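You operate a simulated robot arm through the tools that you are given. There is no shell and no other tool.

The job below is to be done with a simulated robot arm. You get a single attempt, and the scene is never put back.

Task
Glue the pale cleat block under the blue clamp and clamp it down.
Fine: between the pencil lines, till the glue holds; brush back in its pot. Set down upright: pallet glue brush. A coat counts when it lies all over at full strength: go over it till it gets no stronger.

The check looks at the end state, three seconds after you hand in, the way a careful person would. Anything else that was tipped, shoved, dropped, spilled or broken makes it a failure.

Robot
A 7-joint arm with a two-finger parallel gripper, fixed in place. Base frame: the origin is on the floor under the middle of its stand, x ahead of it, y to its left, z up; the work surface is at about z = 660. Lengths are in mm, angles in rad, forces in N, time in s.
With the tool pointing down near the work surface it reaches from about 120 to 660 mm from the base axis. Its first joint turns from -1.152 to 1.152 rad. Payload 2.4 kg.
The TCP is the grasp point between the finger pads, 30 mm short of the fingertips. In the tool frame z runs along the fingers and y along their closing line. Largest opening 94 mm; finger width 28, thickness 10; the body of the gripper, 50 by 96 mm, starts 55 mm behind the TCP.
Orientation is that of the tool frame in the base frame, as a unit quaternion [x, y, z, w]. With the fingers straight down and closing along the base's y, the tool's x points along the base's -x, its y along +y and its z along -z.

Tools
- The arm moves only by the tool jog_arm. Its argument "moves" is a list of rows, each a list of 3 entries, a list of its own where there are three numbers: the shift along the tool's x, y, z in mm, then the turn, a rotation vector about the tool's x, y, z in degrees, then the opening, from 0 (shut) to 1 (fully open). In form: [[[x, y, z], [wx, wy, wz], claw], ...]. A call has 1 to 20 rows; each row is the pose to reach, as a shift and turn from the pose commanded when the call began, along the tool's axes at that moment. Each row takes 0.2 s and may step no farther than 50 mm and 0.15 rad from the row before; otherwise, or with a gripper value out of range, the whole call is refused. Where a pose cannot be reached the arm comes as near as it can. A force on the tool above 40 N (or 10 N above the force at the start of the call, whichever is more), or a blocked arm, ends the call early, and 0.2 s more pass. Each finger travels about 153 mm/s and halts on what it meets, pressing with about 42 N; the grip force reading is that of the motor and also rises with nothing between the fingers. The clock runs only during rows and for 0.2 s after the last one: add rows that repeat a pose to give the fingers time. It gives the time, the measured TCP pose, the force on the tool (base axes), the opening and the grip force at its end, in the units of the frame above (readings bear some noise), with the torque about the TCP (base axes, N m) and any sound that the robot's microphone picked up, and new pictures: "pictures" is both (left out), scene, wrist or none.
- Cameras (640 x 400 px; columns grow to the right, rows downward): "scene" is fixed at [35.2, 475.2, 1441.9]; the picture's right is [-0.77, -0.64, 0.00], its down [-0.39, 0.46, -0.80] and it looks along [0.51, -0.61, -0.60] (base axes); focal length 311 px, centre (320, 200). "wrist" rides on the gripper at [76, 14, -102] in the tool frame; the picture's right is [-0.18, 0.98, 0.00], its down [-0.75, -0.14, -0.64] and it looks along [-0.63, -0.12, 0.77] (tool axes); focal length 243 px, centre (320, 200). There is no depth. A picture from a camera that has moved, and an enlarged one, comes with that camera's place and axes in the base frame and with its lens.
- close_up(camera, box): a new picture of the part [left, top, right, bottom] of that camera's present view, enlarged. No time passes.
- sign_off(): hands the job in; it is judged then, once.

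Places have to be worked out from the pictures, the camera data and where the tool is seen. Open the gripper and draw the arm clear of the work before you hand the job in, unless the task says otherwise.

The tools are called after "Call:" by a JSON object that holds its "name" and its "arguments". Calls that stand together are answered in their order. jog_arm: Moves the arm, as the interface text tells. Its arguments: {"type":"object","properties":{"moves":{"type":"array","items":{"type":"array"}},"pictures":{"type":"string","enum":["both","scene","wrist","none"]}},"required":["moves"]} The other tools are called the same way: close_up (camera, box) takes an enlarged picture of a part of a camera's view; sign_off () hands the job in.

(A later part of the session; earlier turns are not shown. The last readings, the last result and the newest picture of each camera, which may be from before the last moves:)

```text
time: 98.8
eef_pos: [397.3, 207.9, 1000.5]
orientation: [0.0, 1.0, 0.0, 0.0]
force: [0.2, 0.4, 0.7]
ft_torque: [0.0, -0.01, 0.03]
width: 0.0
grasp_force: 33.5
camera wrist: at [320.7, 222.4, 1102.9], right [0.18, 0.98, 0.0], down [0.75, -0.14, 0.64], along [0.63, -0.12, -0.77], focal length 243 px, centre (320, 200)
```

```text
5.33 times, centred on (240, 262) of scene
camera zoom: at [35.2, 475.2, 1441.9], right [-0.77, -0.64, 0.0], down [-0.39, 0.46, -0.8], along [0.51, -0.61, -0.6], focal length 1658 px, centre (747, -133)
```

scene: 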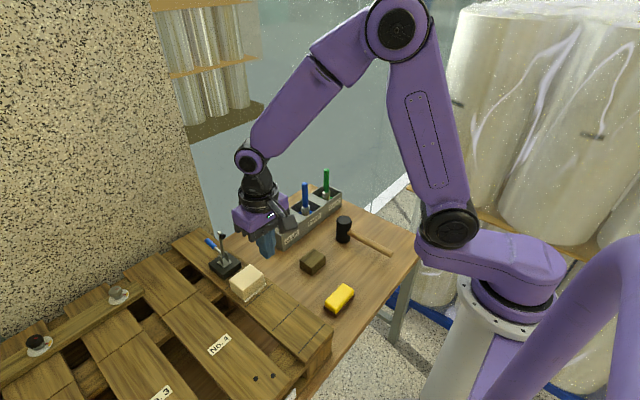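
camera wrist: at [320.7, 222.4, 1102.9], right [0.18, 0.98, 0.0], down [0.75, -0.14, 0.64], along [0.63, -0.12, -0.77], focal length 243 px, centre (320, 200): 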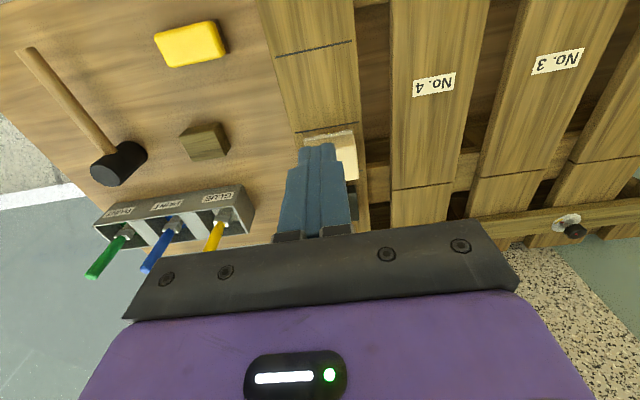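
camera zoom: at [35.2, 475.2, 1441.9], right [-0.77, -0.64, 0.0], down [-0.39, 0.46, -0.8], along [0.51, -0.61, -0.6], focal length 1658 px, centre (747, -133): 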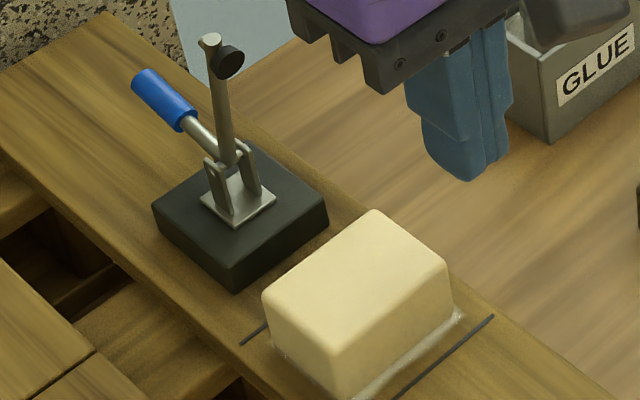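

The block sits squarely inside the lines. The clamp arm stands upright (tip ≈ (580, 205, 921), pivot ≈ (597, 205, 833)), so I plan to push it over from behind with closed fingers. First I go high past the arm to x≈616.

Call:
{"name": "jog_arm", "arguments": {"moves": [[[-40, -1, 0], [0, 0, 0], 0], [[-80, -2, 0], [0, 0, 0], 0], [[-120, -3, 0], [0, 0, 0], 0], [[-160, -3, 0], [0, 0, 0], 0], [[-195, -3, 0], [0, 0, 0], 0], [[-219, -3, 0], [0, 0, 0], 0], [[-219, -3, 0], [0, 0, 0], 0]], "pictures": "both"}}

Call:
{"name": "close_up", "arguments": {"camera": "wrist", "box": [220, 20, 420, 180]}}

Call:
{"name": "close_up", "arguments": {"camera": "scene", "box": [180, 190, 270, 280]}}

```text
time: 100.4
eef_pos: [616.8, 201.8, 1001.6]
orientation: [0.001, 1.0, 0.001, 0.0]
force: [0.9, 0.9, -0.4]
ft_torque: [0.01, 0.0, 0.0]
width: 0.1
grasp_force: 33.3
camera wrist: at [540.8, 217.5, 1103.7], right [0.18, 0.98, 0.0], down [0.75, -0.14, 0.64], along [0.63, -0.12, -0.77], focal length 243 px, centre (320, 200)
```

scene: 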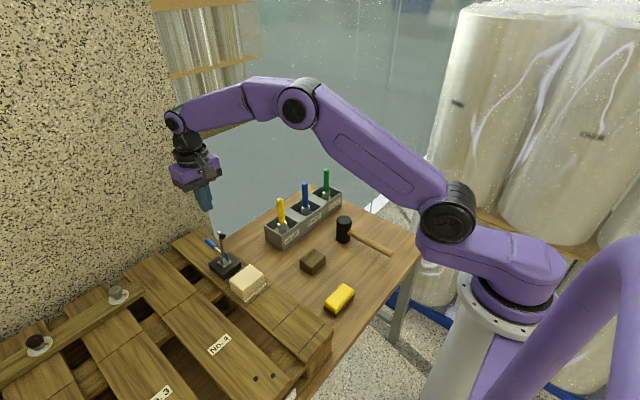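
wrist: 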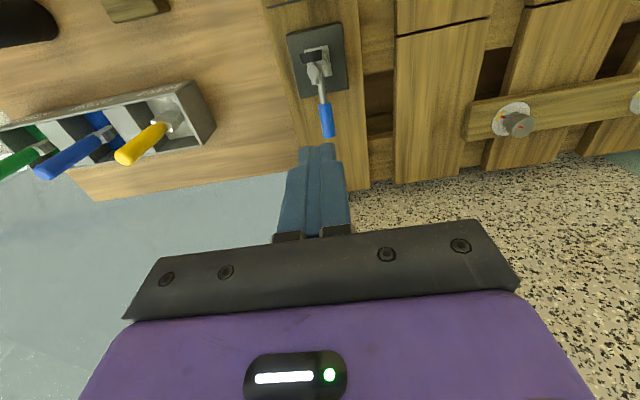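

```text
2.50 times, centred on (320, 100) of wrist
camera zoom: at [540.8, 217.5, 1103.7], right [0.18, 0.98, 0.0], down [0.75, -0.14, 0.64], along [0.63, -0.12, -0.77], focal length 606 px, centre (320, 450)
```

zoom: 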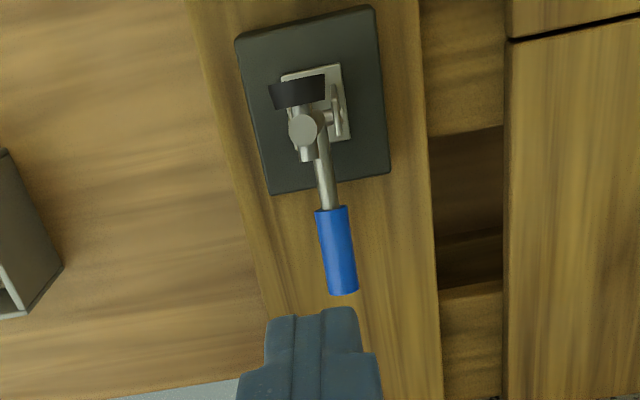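

```text
4.44 times, centred on (225, 235) of scene
camera zoom: at [35.2, 475.2, 1441.9], right [-0.77, -0.64, 0.0], down [-0.39, 0.46, -0.8], along [0.51, -0.61, -0.6], focal length 1382 px, centre (742, 44)
```

zoom: 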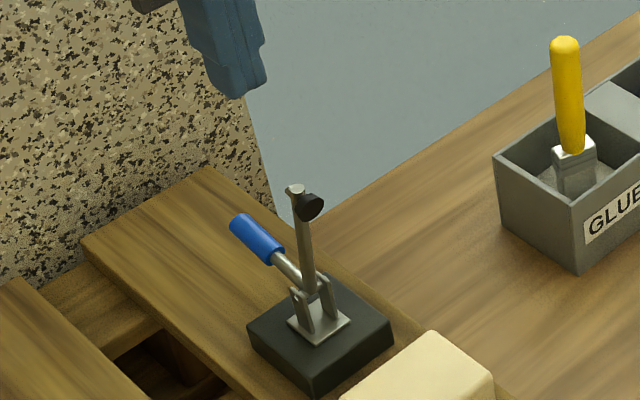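

From here the arm tip is at about (577, 206, 921) with its screw reaching x≈590, and the handle lies along +x below z≈855. I descend behind the arm to TCP z≈913 (fingertips ≈883), keeping ~12 mm clear.

Call:
{"name": "jog_arm", "arguments": {"moves": [[[0, 2, 25], [0, 0, 0], 0], [[0, 2, 50], [0, 0, 0], 0], [[0, 2, 70], [0, 0, 0], 0], [[0, 2, 85], [0, 0, 0], 0], [[0, 2, 88], [0, 0, 0], 0], [[0, 2, 88], [0, 0, 0], 0]], "pictures": "both"}}

Call:
{"name": "close_up", "arguments": {"camera": "wrist", "box": [220, 60, 420, 200]}}

Call:
{"name": "close_up", "arguments": {"camera": "scene", "box": [190, 210, 260, 280]}}

```text
time: 101.8
eef_pos: [617.8, 206.3, 914.7]
orientation: [-0.001, 1.0, -0.001, 0.0]
force: [0.1, 0.1, 0.4]
ft_torque: [-0.01, -0.03, 0.01]
width: 0.0
grasp_force: 33.5
camera wrist: at [540.6, 220.3, 1016.0], right [0.18, 0.98, 0.0], down [0.75, -0.14, 0.64], along [0.63, -0.12, -0.77], focal length 243 px, centre (320, 200)
```

scene: 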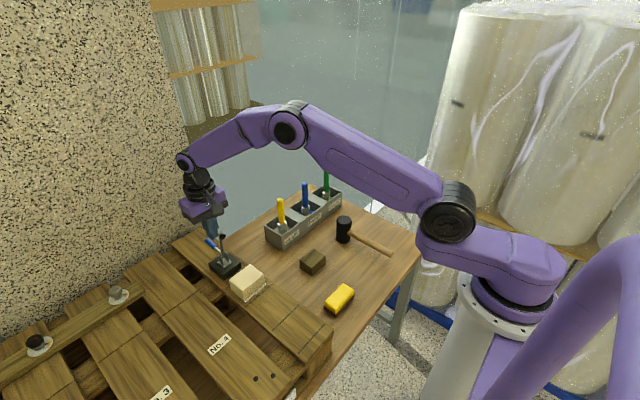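
wrist: 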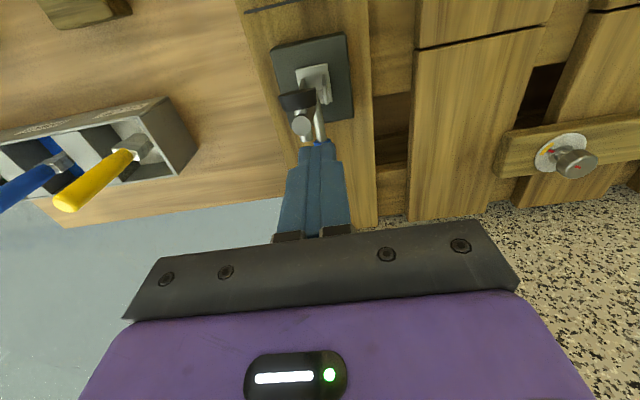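

```text
2.86 times, centred on (320, 130) of wrist
camera zoom: at [540.6, 220.3, 1016.0], right [0.18, 0.98, 0.0], down [0.75, -0.14, 0.64], along [0.63, -0.12, -0.77], focal length 693 px, centre (320, 400)
```

zoom: 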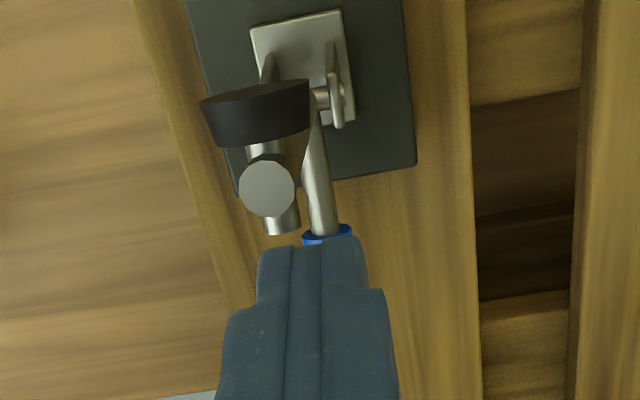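

```text
5.71 times, centred on (225, 245) of scene
camera zoom: at [35.2, 475.2, 1441.9], right [-0.77, -0.64, 0.0], down [-0.39, 0.46, -0.8], along [0.51, -0.61, -0.6], focal length 1777 px, centre (863, -57)
```

zoom: 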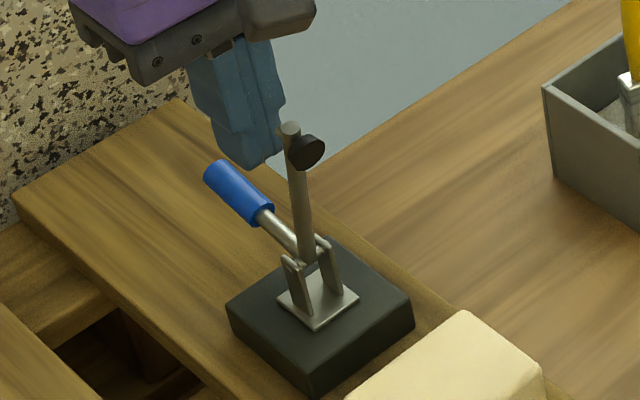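

The closed fingers sit behind the arm, in line with it in y. I start pushing it over along an arc around the pivot, checking partway.

Call:
{"name": "jog_arm", "arguments": {"moves": [[[9, -1, -1], [0, 0, 0], 0], [[18, -1, -2], [0, 0, 0], 0], [[27, -1, 0.5], [0, 0, 0], 0], [[36, -1, 5], [0, 0, 0], 0]], "pictures": "both"}}

Call:
{"name": "close_up", "arguments": {"camera": "scene", "box": [190, 210, 270, 290]}}

Call:
{"name": "close_up", "arguments": {"camera": "wrist", "box": [220, 60, 420, 200]}}

```text
time: 102.8
eef_pos: [582.7, 203.5, 908.9]
orientation: [0.0, 1.0, 0.0, 0.0]
force: [0.6, 0.0, 0.9]
ft_torque: [-0.03, 0.0, 0.0]
width: 0.0
grasp_force: 33.0
camera wrist: at [505.4, 218.5, 1011.6], right [0.18, 0.98, 0.0], down [0.75, -0.14, 0.64], along [0.63, -0.12, -0.77], focal length 243 px, centre (320, 200)
```

scene: 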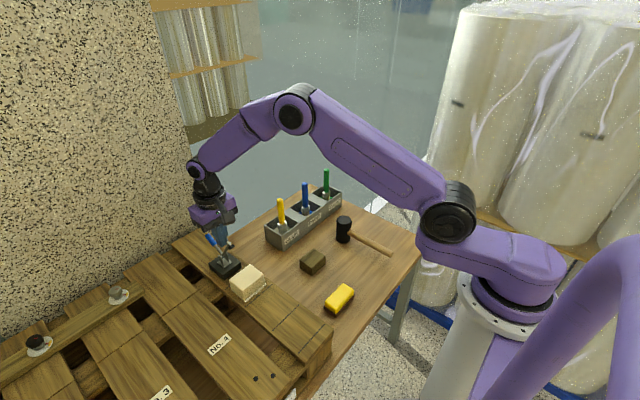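
wrist: 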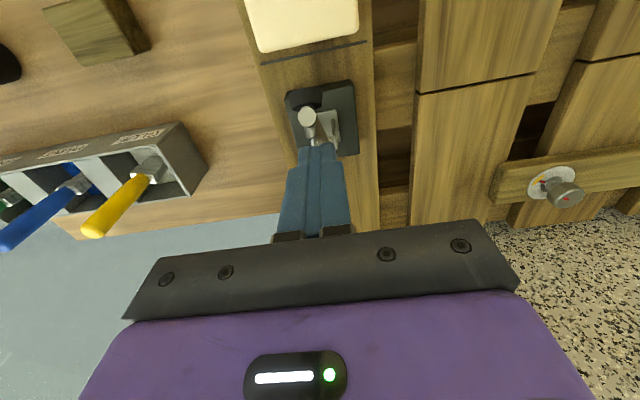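

```text
5.00 times, centred on (230, 250) of scene
camera zoom: at [35.2, 475.2, 1441.9], right [-0.77, -0.64, 0.0], down [-0.39, 0.46, -0.8], along [0.51, -0.61, -0.6], focal length 1554 px, centre (770, -50)
```

zoom: 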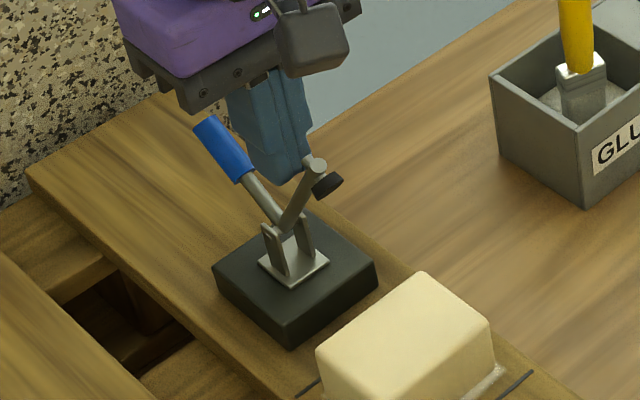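

```text
2.86 times, centred on (320, 130) of wrist
camera zoom: at [505.4, 218.5, 1011.6], right [0.18, 0.98, 0.0], down [0.75, -0.14, 0.64], along [0.63, -0.12, -0.77], focal length 693 px, centre (320, 400)
```

zoom: 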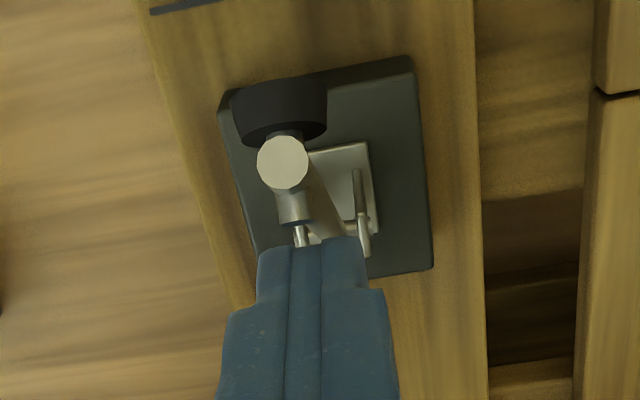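

The arm rotates freely (about 126° now) and follows the fingers with no notable force. I continue the arc down to about 170°.

Call:
{"name": "jog_arm", "arguments": {"moves": [[[7.6, 1, 5.7], [0, 0, 0], 0], [[14, 1, 13], [0, 0, 0], 0], [[19.5, 1, 21], [0, 0, 0], 0]], "pictures": "both"}}

Call:
{"name": "close_up", "arguments": {"camera": "scene", "box": [190, 210, 270, 290]}}

Call:
{"name": "close_up", "arguments": {"camera": "wrist", "box": [220, 60, 420, 200]}}

```text
time: 103.6
eef_pos: [562.4, 204.8, 887.6]
orientation: [0.0, 1.0, 0.0, 0.001]
force: [0.3, -0.9, 1.2]
ft_torque: [-0.01, 0.02, 0.0]
width: 0.1
grasp_force: 33.0
camera wrist: at [485.4, 219.4, 989.6], right [0.18, 0.98, 0.0], down [0.75, -0.14, 0.64], along [0.63, -0.12, -0.77], focal length 243 px, centre (320, 200)
```

scene: 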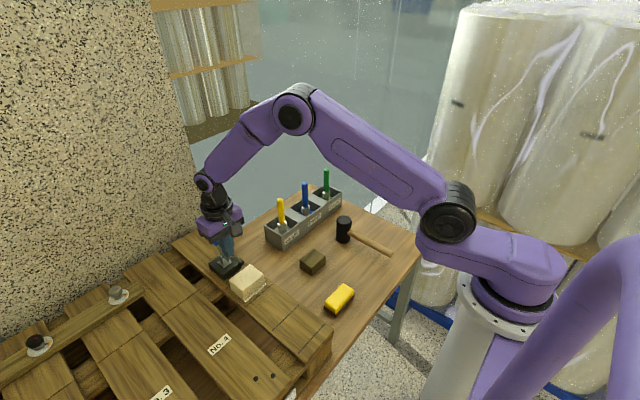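
wrist: 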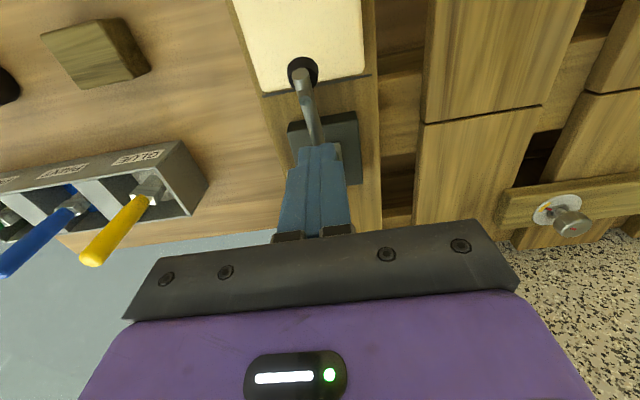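

```text
5.00 times, centred on (230, 250) of scene
camera zoom: at [35.2, 475.2, 1441.9], right [-0.77, -0.64, 0.0], down [-0.39, 0.46, -0.8], along [0.51, -0.61, -0.6], focal length 1554 px, centre (770, -50)
```

zoom: 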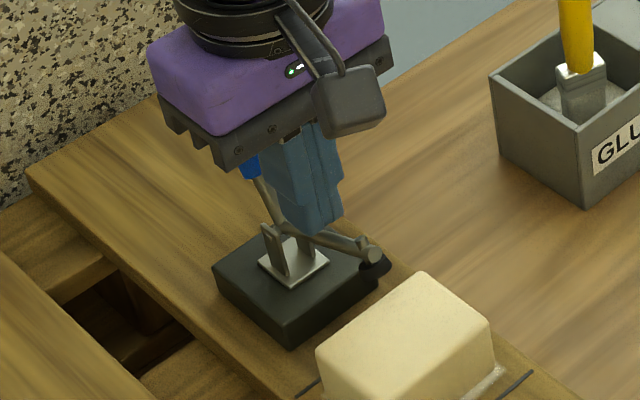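

```text
2.86 times, centred on (320, 130) of wrist
camera zoom: at [485.4, 219.4, 989.6], right [0.18, 0.98, 0.0], down [0.75, -0.14, 0.64], along [0.63, -0.12, -0.77], focal length 693 px, centre (320, 400)
```

zoom: 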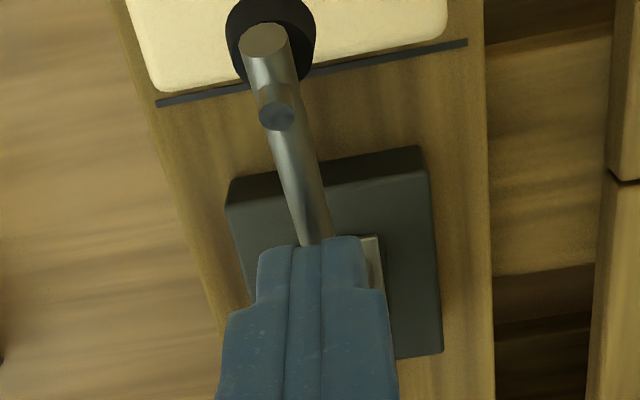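

The pad is coming down over the rear half of the block (pad centre heading for x≈514). I continue in smaller steps, watching the force.

Call:
{"name": "jog_arm", "arguments": {"moves": [[[2, 0, 5], [0, 0, 0], 0], [[3.5, 0, 9], [0, 0, 0], 0], [[4.7, 0, 13], [0, 0, 0], 0]], "pictures": "both"}}

Call:
{"name": "close_up", "arguments": {"camera": "scene", "box": [190, 210, 270, 290]}}

Call:
{"name": "close_up", "arguments": {"camera": "wrist", "box": [220, 40, 420, 180]}}

```text
time: 104.4
eef_pos: [557.8, 205.0, 874.8]
orientation: [0.0, 1.0, 0.0, 0.0]
force: [1.2, -0.6, 0.9]
ft_torque: [-0.03, 0.0, 0.01]
width: 0.0
grasp_force: 32.7
camera wrist: at [480.3, 220.3, 976.7], right [0.18, 0.98, 0.0], down [0.75, -0.14, 0.64], along [0.63, -0.12, -0.77], focal length 243 px, centre (320, 200)
```

scene: 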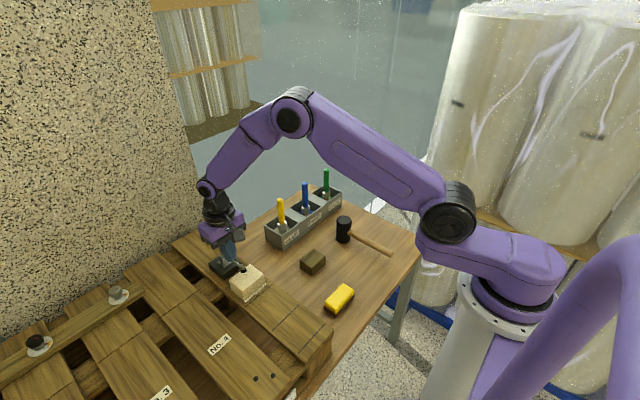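
wrist: 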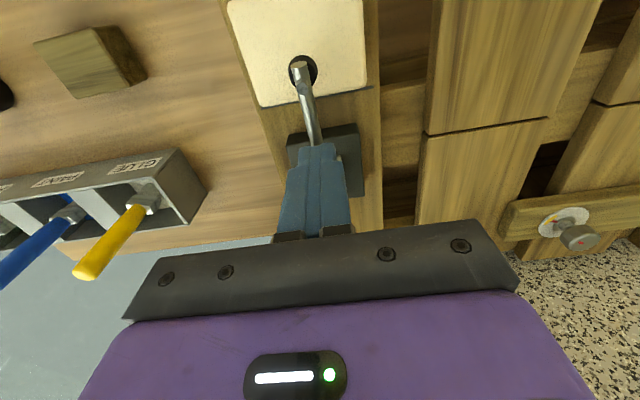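

```text
5.00 times, centred on (230, 250) of scene
camera zoom: at [35.2, 475.1, 1441.9], right [-0.77, -0.64, 0.0], down [-0.39, 0.46, -0.8], along [0.51, -0.61, -0.6], focal length 1554 px, centre (770, -50)
```

zoom: 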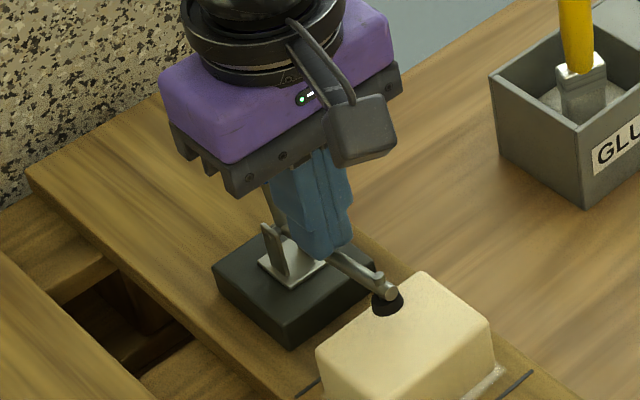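

```text
2.86 times, centred on (320, 110) of wrist
camera zoom: at [480.3, 220.3, 976.7], right [0.18, 0.98, 0.0], down [0.75, -0.14, 0.64], along [0.63, -0.12, -0.77], focal length 693 px, centre (320, 457)
```

zoom: 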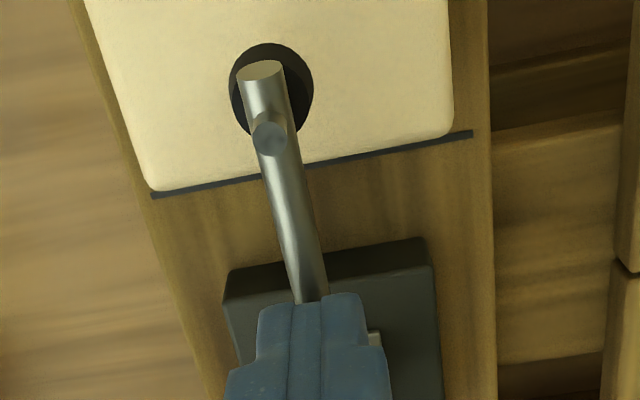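

The pad is now over the block, just about touching. I continue pressing down gently.

Call:
{"name": "jog_arm", "arguments": {"moves": [[[0.6, 0, 2], [0, 0, 0], 0], [[0.8, 0, 4], [0, 0, 0], 0], [[1, 0, 6], [0, 0, 0], 0]], "pictures": "both"}}

Call:
{"name": "close_up", "arguments": {"camera": "scene", "box": [190, 210, 270, 290]}}

Call:
{"name": "close_up", "arguments": {"camera": "wrist", "box": [220, 40, 420, 180]}}

```text
time: 105.2
eef_pos: [556.6, 205.1, 868.9]
orientation: [0.0, 1.0, 0.0, 0.0]
force: [0.6, 0.5, 2.0]
ft_torque: [0.04, 0.01, -0.01]
width: 0.0
grasp_force: 33.0
camera wrist: at [479.8, 220.1, 971.0], right [0.18, 0.98, 0.0], down [0.75, -0.14, 0.64], along [0.63, -0.12, -0.77], focal length 243 px, centre (320, 200)
```

scene: 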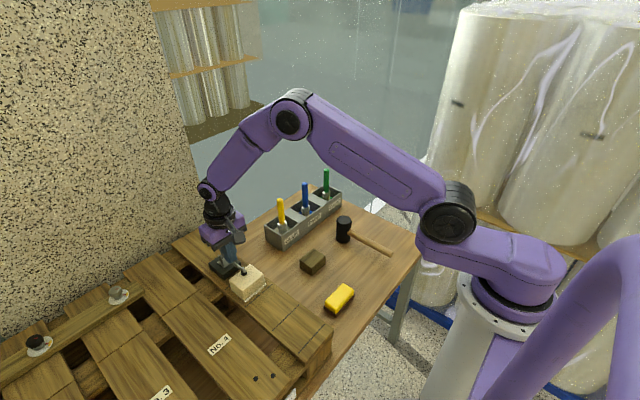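
wrist: 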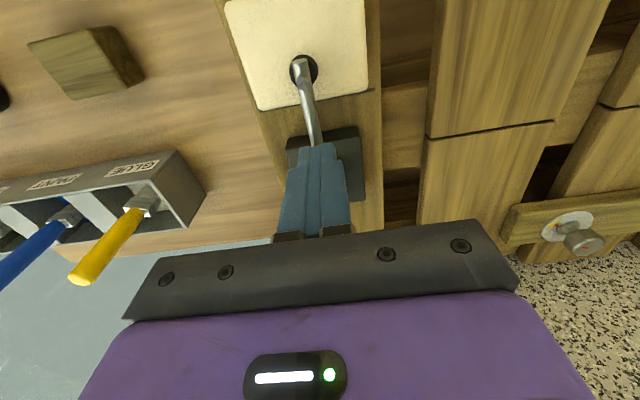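

```text
5.00 times, centred on (230, 250) of scene
camera zoom: at [35.1, 475.2, 1441.9], right [-0.77, -0.64, 0.0], down [-0.39, 0.46, -0.8], along [0.51, -0.61, -0.6], focal length 1554 px, centre (770, -50)
```

zoom: 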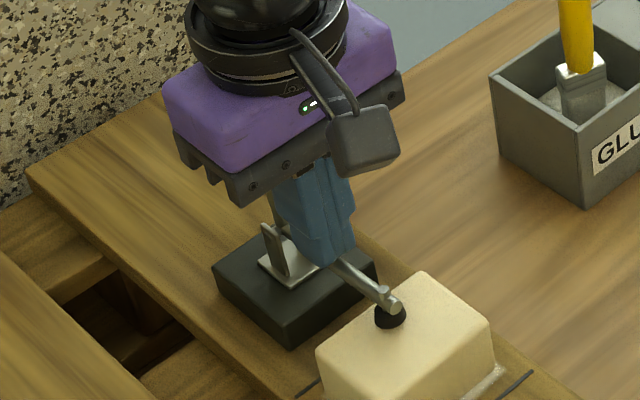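

```text
2.86 times, centred on (320, 110) of wrist
camera zoom: at [479.8, 220.1, 971.0], right [0.18, 0.98, 0.0], down [0.75, -0.14, 0.64], along [0.63, -0.12, -0.77], focal length 693 px, centre (320, 457)
```

zoom: 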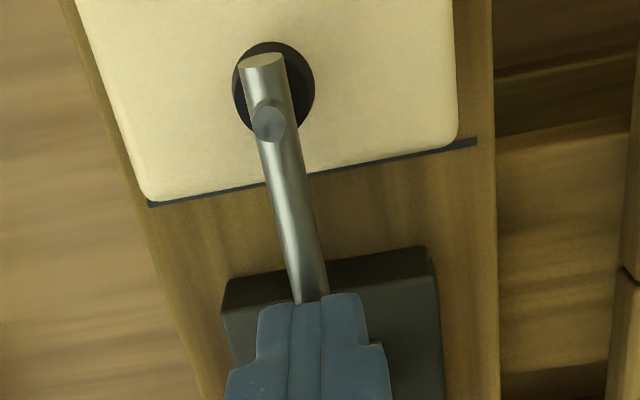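

The pad appears seated on the block top. I press a few mm more, watching for force or a click.

Call:
{"name": "jog_arm", "arguments": {"moves": [[[0.3, 0, 1.5], [0, 0, 0], 0], [[0.5, 0, 3], [0, 0, 0], 0], [[0.5, 0, 4], [0, 0, 0], 0]], "pictures": "none"}}

Call:
{"name": "close_up", "arguments": {"camera": "scene", "box": [190, 210, 270, 290]}}

```text
time: 106.0
eef_pos: [556.3, 204.6, 866.0]
orientation: [0.0, 1.0, 0.0, 0.0]
force: [-1.7, 1.2, 6.7]
ft_torque: [0.06, 0.05, -0.08]
width: 0.0
grasp_force: 32.6
```

```text
5.00 times, centred on (230, 250) of scene
camera zoom: at [35.0, 475.2, 1441.9], right [-0.77, -0.64, 0.0], down [-0.39, 0.46, -0.8], along [0.51, -0.61, -0.6], focal length 1554 px, centre (770, -50)
```

zoom: 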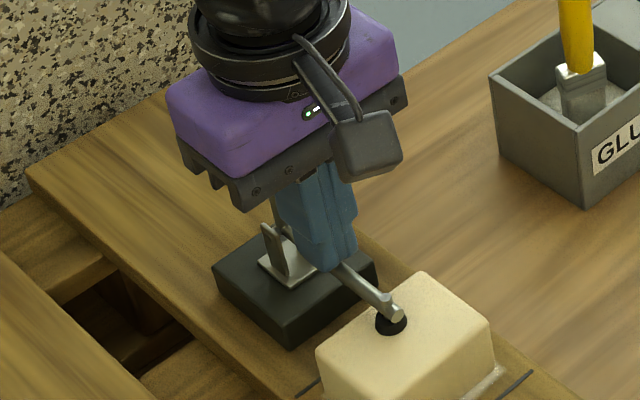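

Force is rising (6.7 N). I press a little more.

Call:
{"name": "jog_arm", "arguments": {"moves": [[[0, 0, 1.5], [0, 0, 0], 0], [[0, 0, 3], [0, 0, 0], 0], [[0, 0, 3], [0, 0, 0], 0]], "pictures": "none"}}

Call:
{"name": "close_up", "arguments": {"camera": "scene", "box": [190, 210, 270, 290]}}

```text
time: 106.7
eef_pos: [556.5, 204.7, 866.7]
orientation: [0.0, 1.0, 0.0, 0.001]
force: [-3.9, -0.2, 9.3]
ft_torque: [0.0, 0.08, 0.0]
width: 0.0
grasp_force: 33.2
stopped in row 3: the force on the tool passed its limit at 42 N (the readings are from after the stop); the commanded pose is now the measured one
```

```text
5.00 times, centred on (230, 250) of scene
camera zoom: at [34.9, 475.1, 1442.0], right [-0.77, -0.64, 0.0], down [-0.39, 0.46, -0.8], along [0.51, -0.61, -0.6], focal length 1554 px, centre (770, -50)
```

zoom: 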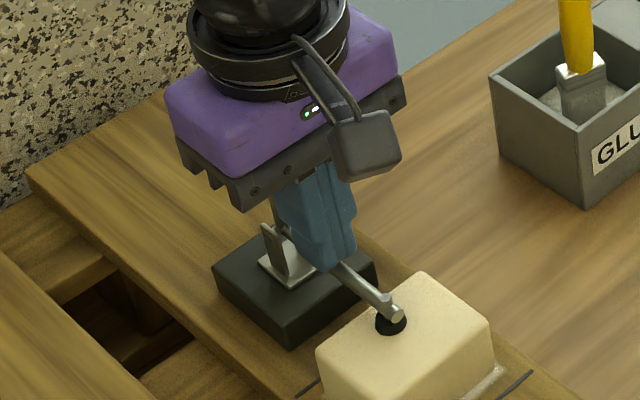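

The 42 N limit stopped the press, so the pad is firmly seated. I back off upward a little to see whether the clamp stays down by itself.

Call:
{"name": "jog_arm", "arguments": {"moves": [[[0, 0, -3], [0, 0, 0], 0], [[0, 0, -8], [0, 0, 0], 0], [[0, 0, -16], [0, 0, 0], 0], [[0, 0, -16], [0, 0, 0], 0]], "pictures": "both"}}

Call:
{"name": "close_up", "arguments": {"camera": "scene", "box": [190, 210, 270, 290]}}

Call:
{"name": "close_up", "arguments": {"camera": "wrist", "box": [220, 40, 420, 180]}}

```text
time: 107.7
eef_pos: [556.6, 204.6, 882.7]
orientation: [-0.001, 1.0, 0.0, 0.001]
force: [0.1, 0.2, 0.4]
ft_torque: [-0.02, -0.01, 0.0]
width: 0.0
grasp_force: 32.7
camera wrist: at [479.4, 219.9, 983.4], right [0.18, 0.98, 0.0], down [0.75, -0.14, 0.64], along [0.63, -0.12, -0.77], focal length 243 px, centre (320, 200)
```

scene: 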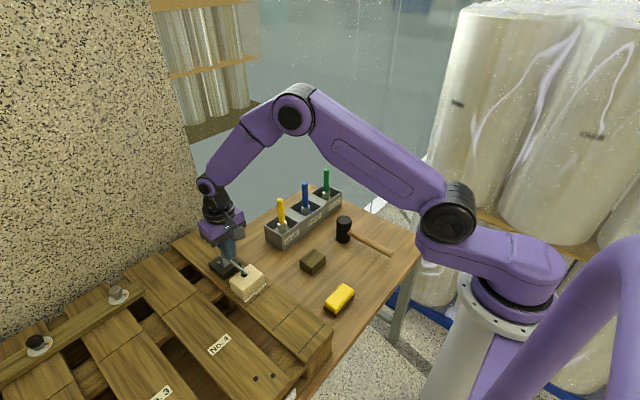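
wrist: 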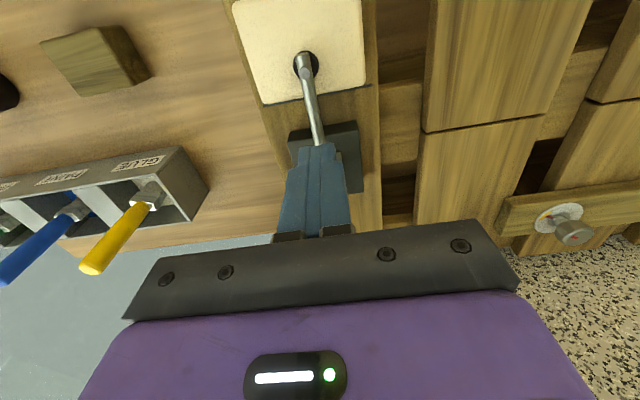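

```text
5.00 times, centred on (230, 250) of scene
camera zoom: at [35.2, 475.2, 1441.9], right [-0.77, -0.64, 0.0], down [-0.39, 0.46, -0.8], along [0.51, -0.61, -0.6], focal length 1554 px, centre (770, -50)
```

zoom: 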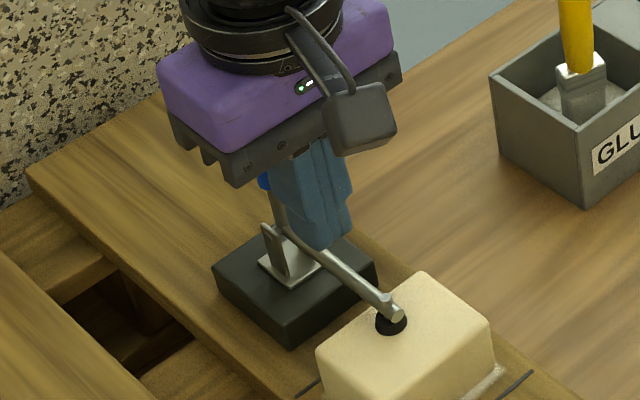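

```text
2.86 times, centred on (320, 110) of wrist
camera zoom: at [479.4, 219.9, 983.4], right [0.18, 0.98, 0.0], down [0.75, -0.14, 0.64], along [0.63, -0.12, -0.77], focal length 693 px, centre (320, 457)
```

zoom: 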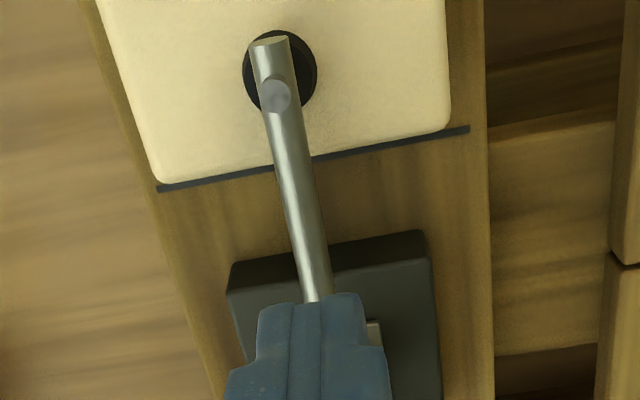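

The clamp stays down on its own with the pad on the block. For a firm bite I press once more from above nearer the arm's tip: first raise, move to x≈521, then lower.

Call:
{"name": "jog_arm", "arguments": {"moves": [[[0, 0, -10], [0, 0, 0], 0], [[15, 0, -12], [0, 0, 0], 0], [[34, 0, -12], [0, 0, 0], 0], [[34, 0, -5], [0, 0, 0], 0], [[34, 0, 0], [0, 0, 0], 0], [[34, 0, 2], [0, 0, 0], 0]], "pictures": "both"}}

Call:
{"name": "close_up", "arguments": {"camera": "scene", "box": [190, 210, 270, 290]}}

```text
time: 109.1
eef_pos: [523.0, 204.9, 880.5]
orientation: [0.0, 1.0, 0.0, -0.001]
force: [-0.4, 0.1, 0.3]
ft_torque: [0.01, 0.01, -0.01]
width: 0.0
grasp_force: 32.8
camera wrist: at [445.8, 219.8, 981.5], right [0.18, 0.98, 0.0], down [0.75, -0.14, 0.64], along [0.63, -0.12, -0.77], focal length 243 px, centre (320, 200)
```

scene: 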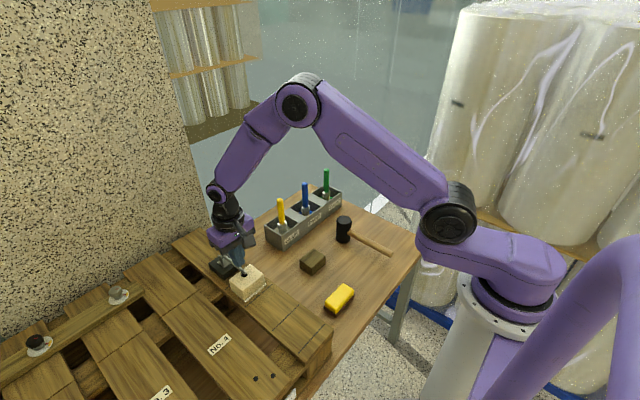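
wrist: 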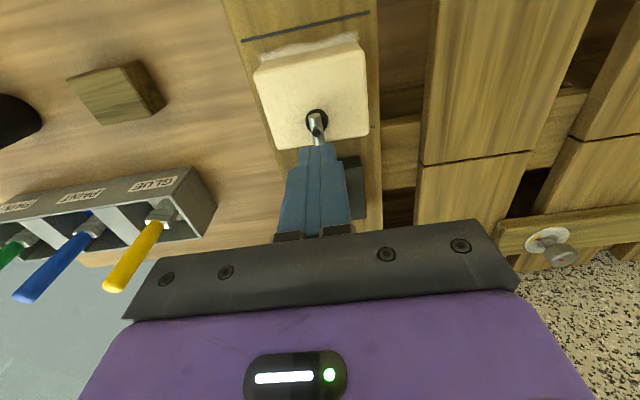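

```text
5.00 times, centred on (230, 250) of scene
camera zoom: at [35.2, 475.2, 1441.9], right [-0.77, -0.64, 0.0], down [-0.39, 0.46, -0.8], along [0.51, -0.61, -0.6], focal length 1554 px, centre (770, -50)
```

zoom: 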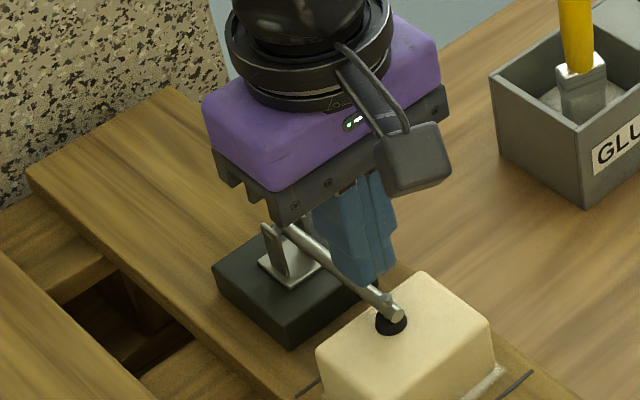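

The fingertip is just above the arm near its tip. I press down in small steps.

Call:
{"name": "jog_arm", "arguments": {"moves": [[[0, 0, 2], [0, 0, 0], 0], [[0, 0, 4], [0, 0, 0], 0], [[0, 0, 5.5], [0, 0, 0], 0]], "pictures": "none"}}

```text
time: 109.9
eef_pos: [522.6, 204.9, 874.1]
orientation: [0.0, 1.0, 0.0, 0.001]
force: [0.2, -0.4, 0.2]
ft_torque: [0.0, -0.03, 0.04]
width: 0.0
grasp_force: 33.3
```

No contact yet at fingertip z≈844. I look closer before continuing.

Call:
{"name": "close_up", "arguments": {"camera": "wrist", "box": [240, 60, 400, 180]}}

Call:
{"name": "close_up", "arguments": {"camera": "scene", "box": [215, 240, 265, 290]}}

```text
3.33 times, centred on (320, 120) of wrist
camera zoom: at [445.5, 219.6, 975.8], right [0.18, 0.98, 0.0], down [0.75, -0.14, 0.64], along [0.63, -0.12, -0.77], focal length 809 px, centre (320, 467)
```

zoom: 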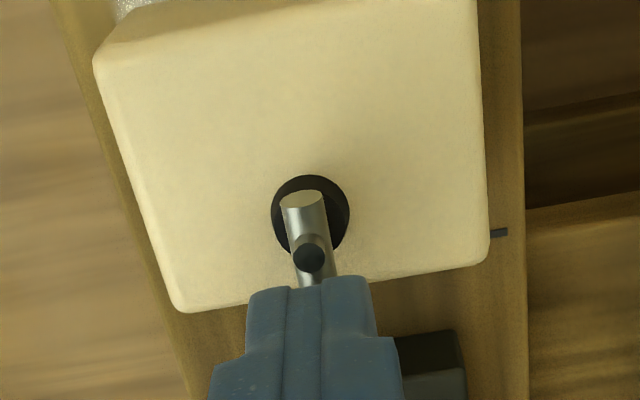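

```text
8.00 times, centred on (240, 265) of scene
camera zoom: at [35.2, 475.2, 1441.9], right [-0.77, -0.64, 0.0], down [-0.39, 0.46, -0.8], along [0.51, -0.61, -0.6], focal length 2487 px, centre (960, -320)
```

zoom: 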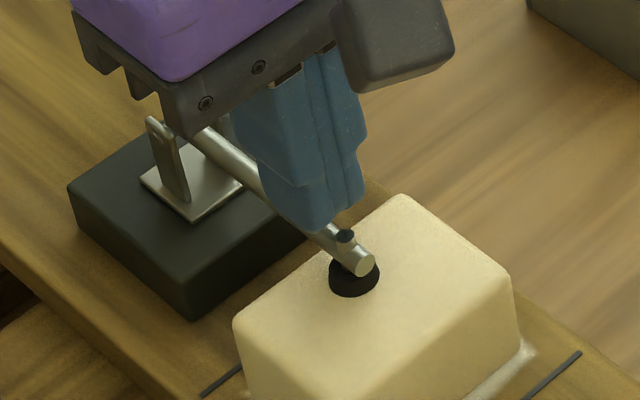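

The finger is directly above the arm, just behind the pad screw. I continue down.

Call:
{"name": "jog_arm", "arguments": {"moves": [[[0, 0, 1.5], [0, 0, 0], 0], [[0, 0, 3], [0, 0, 0], 0], [[0, 0, 3], [0, 0, 0], 0]], "pictures": "none"}}

```text
time: 110.7
eef_pos: [522.0, 204.2, 869.9]
orientation: [-0.001, 1.0, 0.0, 0.001]
force: [0.3, 0.8, -0.3]
ft_torque: [-0.01, 0.0, -0.01]
width: 0.2
grasp_force: 32.5
```

Call:
{"name": "jog_arm", "arguments": {"moves": [[[0, 0, 1.5], [0, 0, 0], 0], [[0, 0, 3], [0, 0, 0], 0], [[0, 0, 4], [0, 0, 0], 0], [[0, 0, 4], [0, 0, 0], 0]], "pictures": "none"}}

Call:
{"name": "close_up", "arguments": {"camera": "scene", "box": [215, 240, 265, 290]}}

```text
time: 111.7
eef_pos: [523.0, 204.6, 867.5]
orientation: [0.001, 1.0, 0.0, 0.0]
force: [0.4, -0.7, -0.2]
ft_torque: [0.0, 0.01, -0.01]
width: 0.0
grasp_force: 33.0
```

```text
8.00 times, centred on (240, 265) of scene
camera zoom: at [35.2, 475.2, 1441.9], right [-0.77, -0.64, 0.0], down [-0.39, 0.46, -0.8], along [0.51, -0.61, -0.6], focal length 2487 px, centre (960, -320)
```

zoom: 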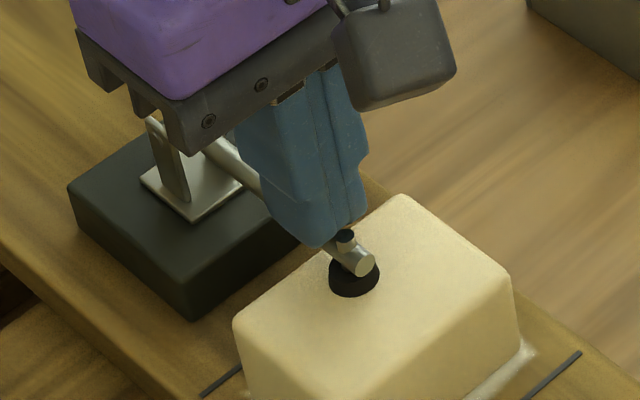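

Still no force; the arm may be level or slightly nose-down. I carry on in 1.5 mm steps.

Call:
{"name": "jog_arm", "arguments": {"moves": [[[0, 0, 1.5], [0, 0, 0], 0], [[0, 0, 3], [0, 0, 0], 0], [[0, 0, 3], [0, 0, 0], 0]], "pictures": "none"}}

```text
time: 112.5
eef_pos: [524.1, 204.5, 864.6]
orientation: [0.0, 1.0, 0.0, 0.001]
force: [-9.8, -3.7, 27.3]
ft_torque: [-0.14, -0.11, -0.08]
width: 0.0
grasp_force: 33.0
```

Contact at 27 N on the arm near its tip. One more millimetre for a firm press, held briefly.

Call:
{"name": "jog_arm", "arguments": {"moves": [[[0, 0, 0.8], [0, 0, 0], 0], [[0, 0, 0.8], [0, 0, 0], 0], [[0, 0, 0.8], [0, 0, 0], 0], [[0, 0, 0.8], [0, 0, 0], 0], [[0, 0, 0.8], [0, 0, 0], 0]], "pictures": "none"}}

Call:
{"name": "close_up", "arguments": {"camera": "scene", "box": [215, 240, 265, 290]}}

```text
time: 113.0
eef_pos: [523.2, 205.5, 865.4]
orientation: [0.0, 1.0, 0.001, 0.001]
force: [-4.6, -1.7, 13.0]
ft_torque: [-0.06, 0.02, -0.03]
width: 0.2
grasp_force: 33.3
stopped in row 2: the force on the tool passed its limit at 42 N (the readings are from after the stop); the commanded pose is now the measured one
```

```text
8.00 times, centred on (240, 265) of scene
camera zoom: at [34.9, 475.1, 1442.0], right [-0.77, -0.64, 0.0], down [-0.39, 0.46, -0.8], along [0.51, -0.61, -0.6], focal length 2487 px, centre (960, -320)
```

zoom: 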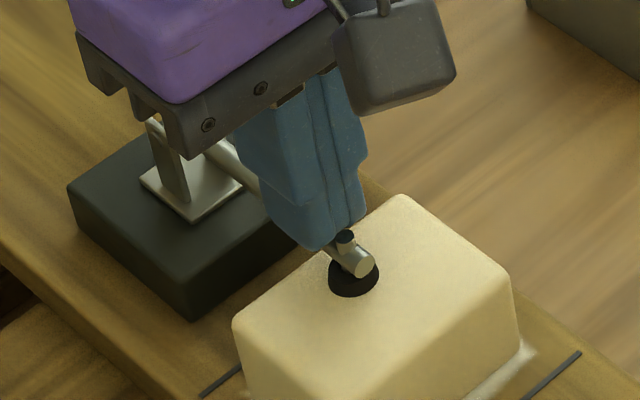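

The clamp is fully pressed (42 N). I lift straight up and draw the arm away to a clear spot to view clamp, block and brush.

Call:
{"name": "jog_arm", "arguments": {"moves": [[[0, 0, -4], [0, 0, 0], 0], [[0, 0, -20], [0, 0, 0], 0], [[0, 0, -50], [0, 0, 0], 0], [[5, 0, -90], [0, 0, 0], 0], [[20, -10, -130], [0, 0, 0], 0], [[50, -40, -150], [0, 0, 0], 0], [[80, -75, -160], [0, 0, 0], 0], [[105, -110, -165], [0, 0, 0], 0.3], [[125, -150, -170], [0, 0, 0], 0.6], [[140, -190, -170], [0, 0, 0], 0.9], [[140, -190, -170], [0, 0, 0], 0.9]], "pictures": "both"}}

Call:
{"name": "close_up", "arguments": {"camera": "scene", "box": [190, 210, 280, 300]}}

Call:
{"name": "close_up", "arguments": {"camera": "wrist", "box": [340, 20, 540, 180]}}

Call:
{"name": "close_up", "arguments": {"camera": "scene", "box": [225, 250, 275, 300]}}

```text
time: 115.3
eef_pos: [382.8, 12.8, 1032.7]
orientation: [0.0, 1.0, -0.001, 0.001]
force: [0.4, 0.3, -0.8]
ft_torque: [-0.02, 0.03, 0.0]
width: 84.7
grasp_force: 0.1
camera wrist: at [306.0, 27.2, 1134.4], right [0.18, 0.98, 0.0], down [0.75, -0.14, 0.64], along [0.63, -0.12, -0.77], focal length 243 px, centre (320, 200)
```

scene: 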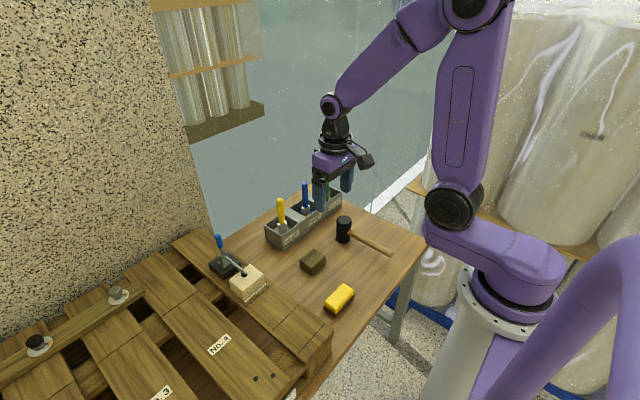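
wrist: 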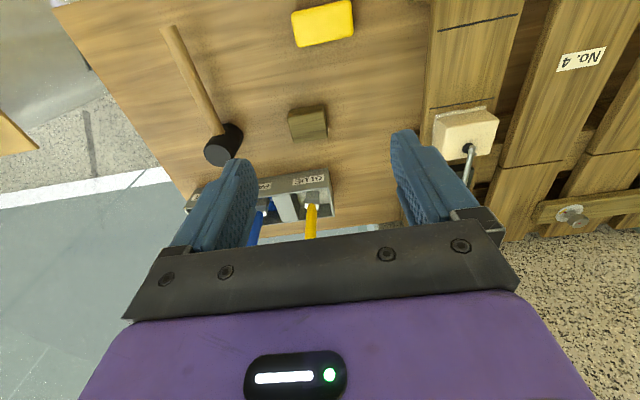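

```text
4.44 times, centred on (235, 255) of scene
camera zoom: at [35.2, 475.2, 1441.9], right [-0.77, -0.64, 0.0], down [-0.39, 0.46, -0.8], along [0.51, -0.61, -0.6], focal length 1382 px, centre (698, -44)
```

zoom: 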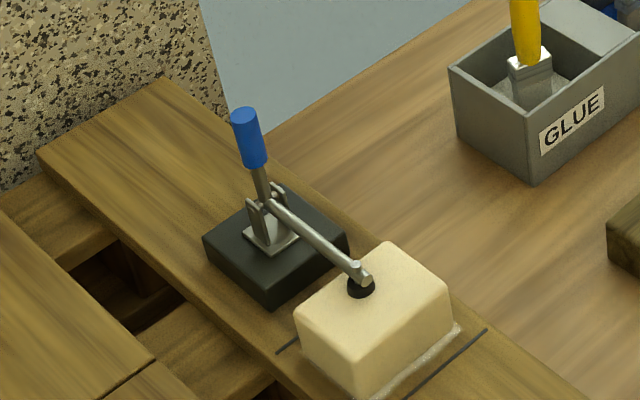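

```text
2.50 times, centred on (440, 100) of wrist
camera zoom: at [306.0, 27.2, 1134.4], right [0.18, 0.98, 0.0], down [0.75, -0.14, 0.64], along [0.63, -0.12, -0.77], focal length 606 px, centre (20, 450)
```

zoom: 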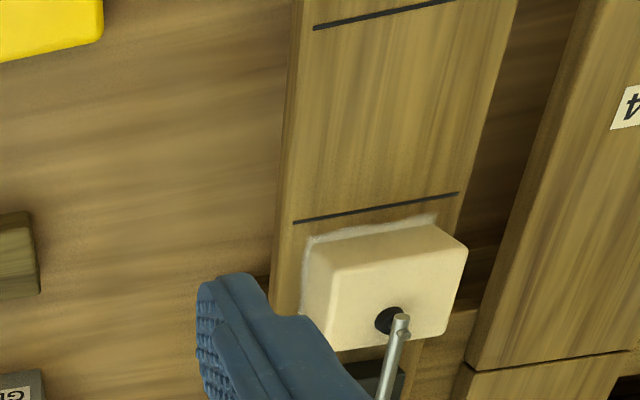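

```text
8.00 times, centred on (250, 275) of scene
camera zoom: at [35.2, 475.2, 1441.9], right [-0.77, -0.64, 0.0], down [-0.39, 0.46, -0.8], along [0.51, -0.61, -0.6], focal length 2487 px, centre (880, -400)
```

zoom: 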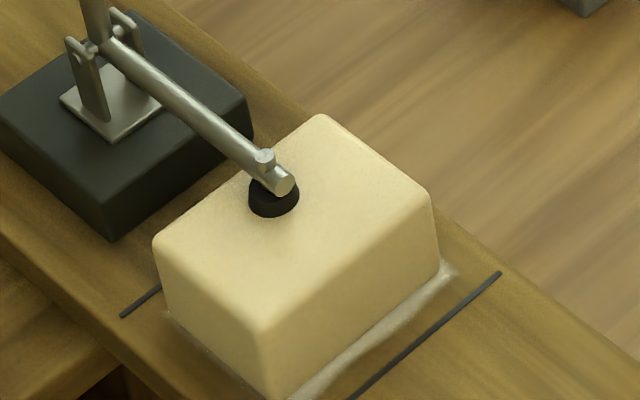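

The clamp is closed (handle upright, pad pressed on the block) and the brush stands in its pot. Now I wait for the glue to take hold, keeping the arm still and clear.

Call:
{"name": "jog_arm", "arguments": {"moves": [[[0, 0, 0], [0, 0, 0], 0.9], [[0, 0, 0], [0, 0, 0], 0.9], [[0, 0, 0], [0, 0, 0], 0.9], [[0, 0, 0], [0, 0, 0], 0.9], [[0, 0, 0], [0, 0, 0], 0.9], [[0, 0, 0], [0, 0, 0], 0.9], [[0, 0, 0], [0, 0, 0], 0.9], [[0, 0, 0], [0, 0, 0], 0.9], [[0, 0, 0], [0, 0, 0], 0.9], [[0, 0, 0], [0, 0, 0], 0.9], [[0, 0, 0], [0, 0, 0], 0.9], [[0, 0, 0], [0, 0, 0], 0.9], [[0, 0, 0], [0, 0, 0], 0.9], [[0, 0, 0], [0, 0, 0], 0.9], [[0, 0, 0], [0, 0, 0], 0.9], [[0, 0, 0], [0, 0, 0], 0.9], [[0, 0, 0], [0, 0, 0], 0.9], [[0, 0, 0], [0, 0, 0], 0.9], [[0, 0, 0], [0, 0, 0], 0.9], [[0, 0, 0], [0, 0, 0], 0.9]], "pictures": "none"}}

Call:
{"name": "jog_arm", "arguments": {"moves": [[[0, 0, 0], [0, 0, 0], 0.9], [[0, 0, 0], [0, 0, 0], 0.9], [[0, 0, 0], [0, 0, 0], 0.9], [[0, 0, 0], [0, 0, 0], 0.9], [[0, 0, 0], [0, 0, 0], 0.9], [[0, 0, 0], [0, 0, 0], 0.9], [[0, 0, 0], [0, 0, 0], 0.9], [[0, 0, 0], [0, 0, 0], 0.9], [[0, 0, 0], [0, 0, 0], 0.9], [[0, 0, 0], [0, 0, 0], 0.9], [[0, 0, 0], [0, 0, 0], 0.9], [[0, 0, 0], [0, 0, 0], 0.9], [[0, 0, 0], [0, 0, 0], 0.9], [[0, 0, 0], [0, 0, 0], 0.9], [[0, 0, 0], [0, 0, 0], 0.9], [[0, 0, 0], [0, 0, 0], 0.9], [[0, 0, 0], [0, 0, 0], 0.9], [[0, 0, 0], [0, 0, 0], 0.9], [[0, 0, 0], [0, 0, 0], 0.9], [[0, 0, 0], [0, 0, 0], 0.9]], "pictures": "none"}}

Call:
{"name": "close_up", "arguments": {"camera": "scene", "box": [225, 250, 275, 300]}}

```text
time: 119.5
eef_pos: [384.1, 12.3, 1032.5]
orientation: [0.0, 1.0, 0.0, 0.001]
force: [-0.6, -0.4, -0.2]
ft_torque: [0.01, 0.0, 0.03]
width: 84.5
grasp_force: 0.0
```

```text
time: 123.8
eef_pos: [383.9, 12.2, 1033.7]
orientation: [0.0, 1.0, 0.0, 0.001]
force: [0.6, 0.6, 0.1]
ft_torque: [-0.01, -0.02, -0.02]
width: 84.5
grasp_force: 0.1
```

```text
8.00 times, centred on (250, 275) of scene
camera zoom: at [35.2, 475.2, 1441.9], right [-0.77, -0.64, 0.0], down [-0.39, 0.46, -0.8], along [0.51, -0.61, -0.6], focal length 2487 px, centre (880, -400)
```

zoom: 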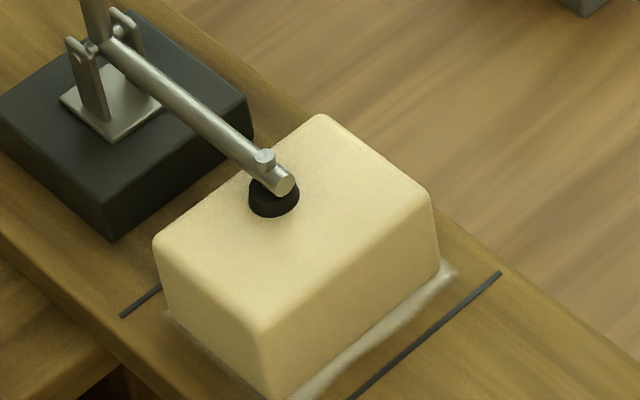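

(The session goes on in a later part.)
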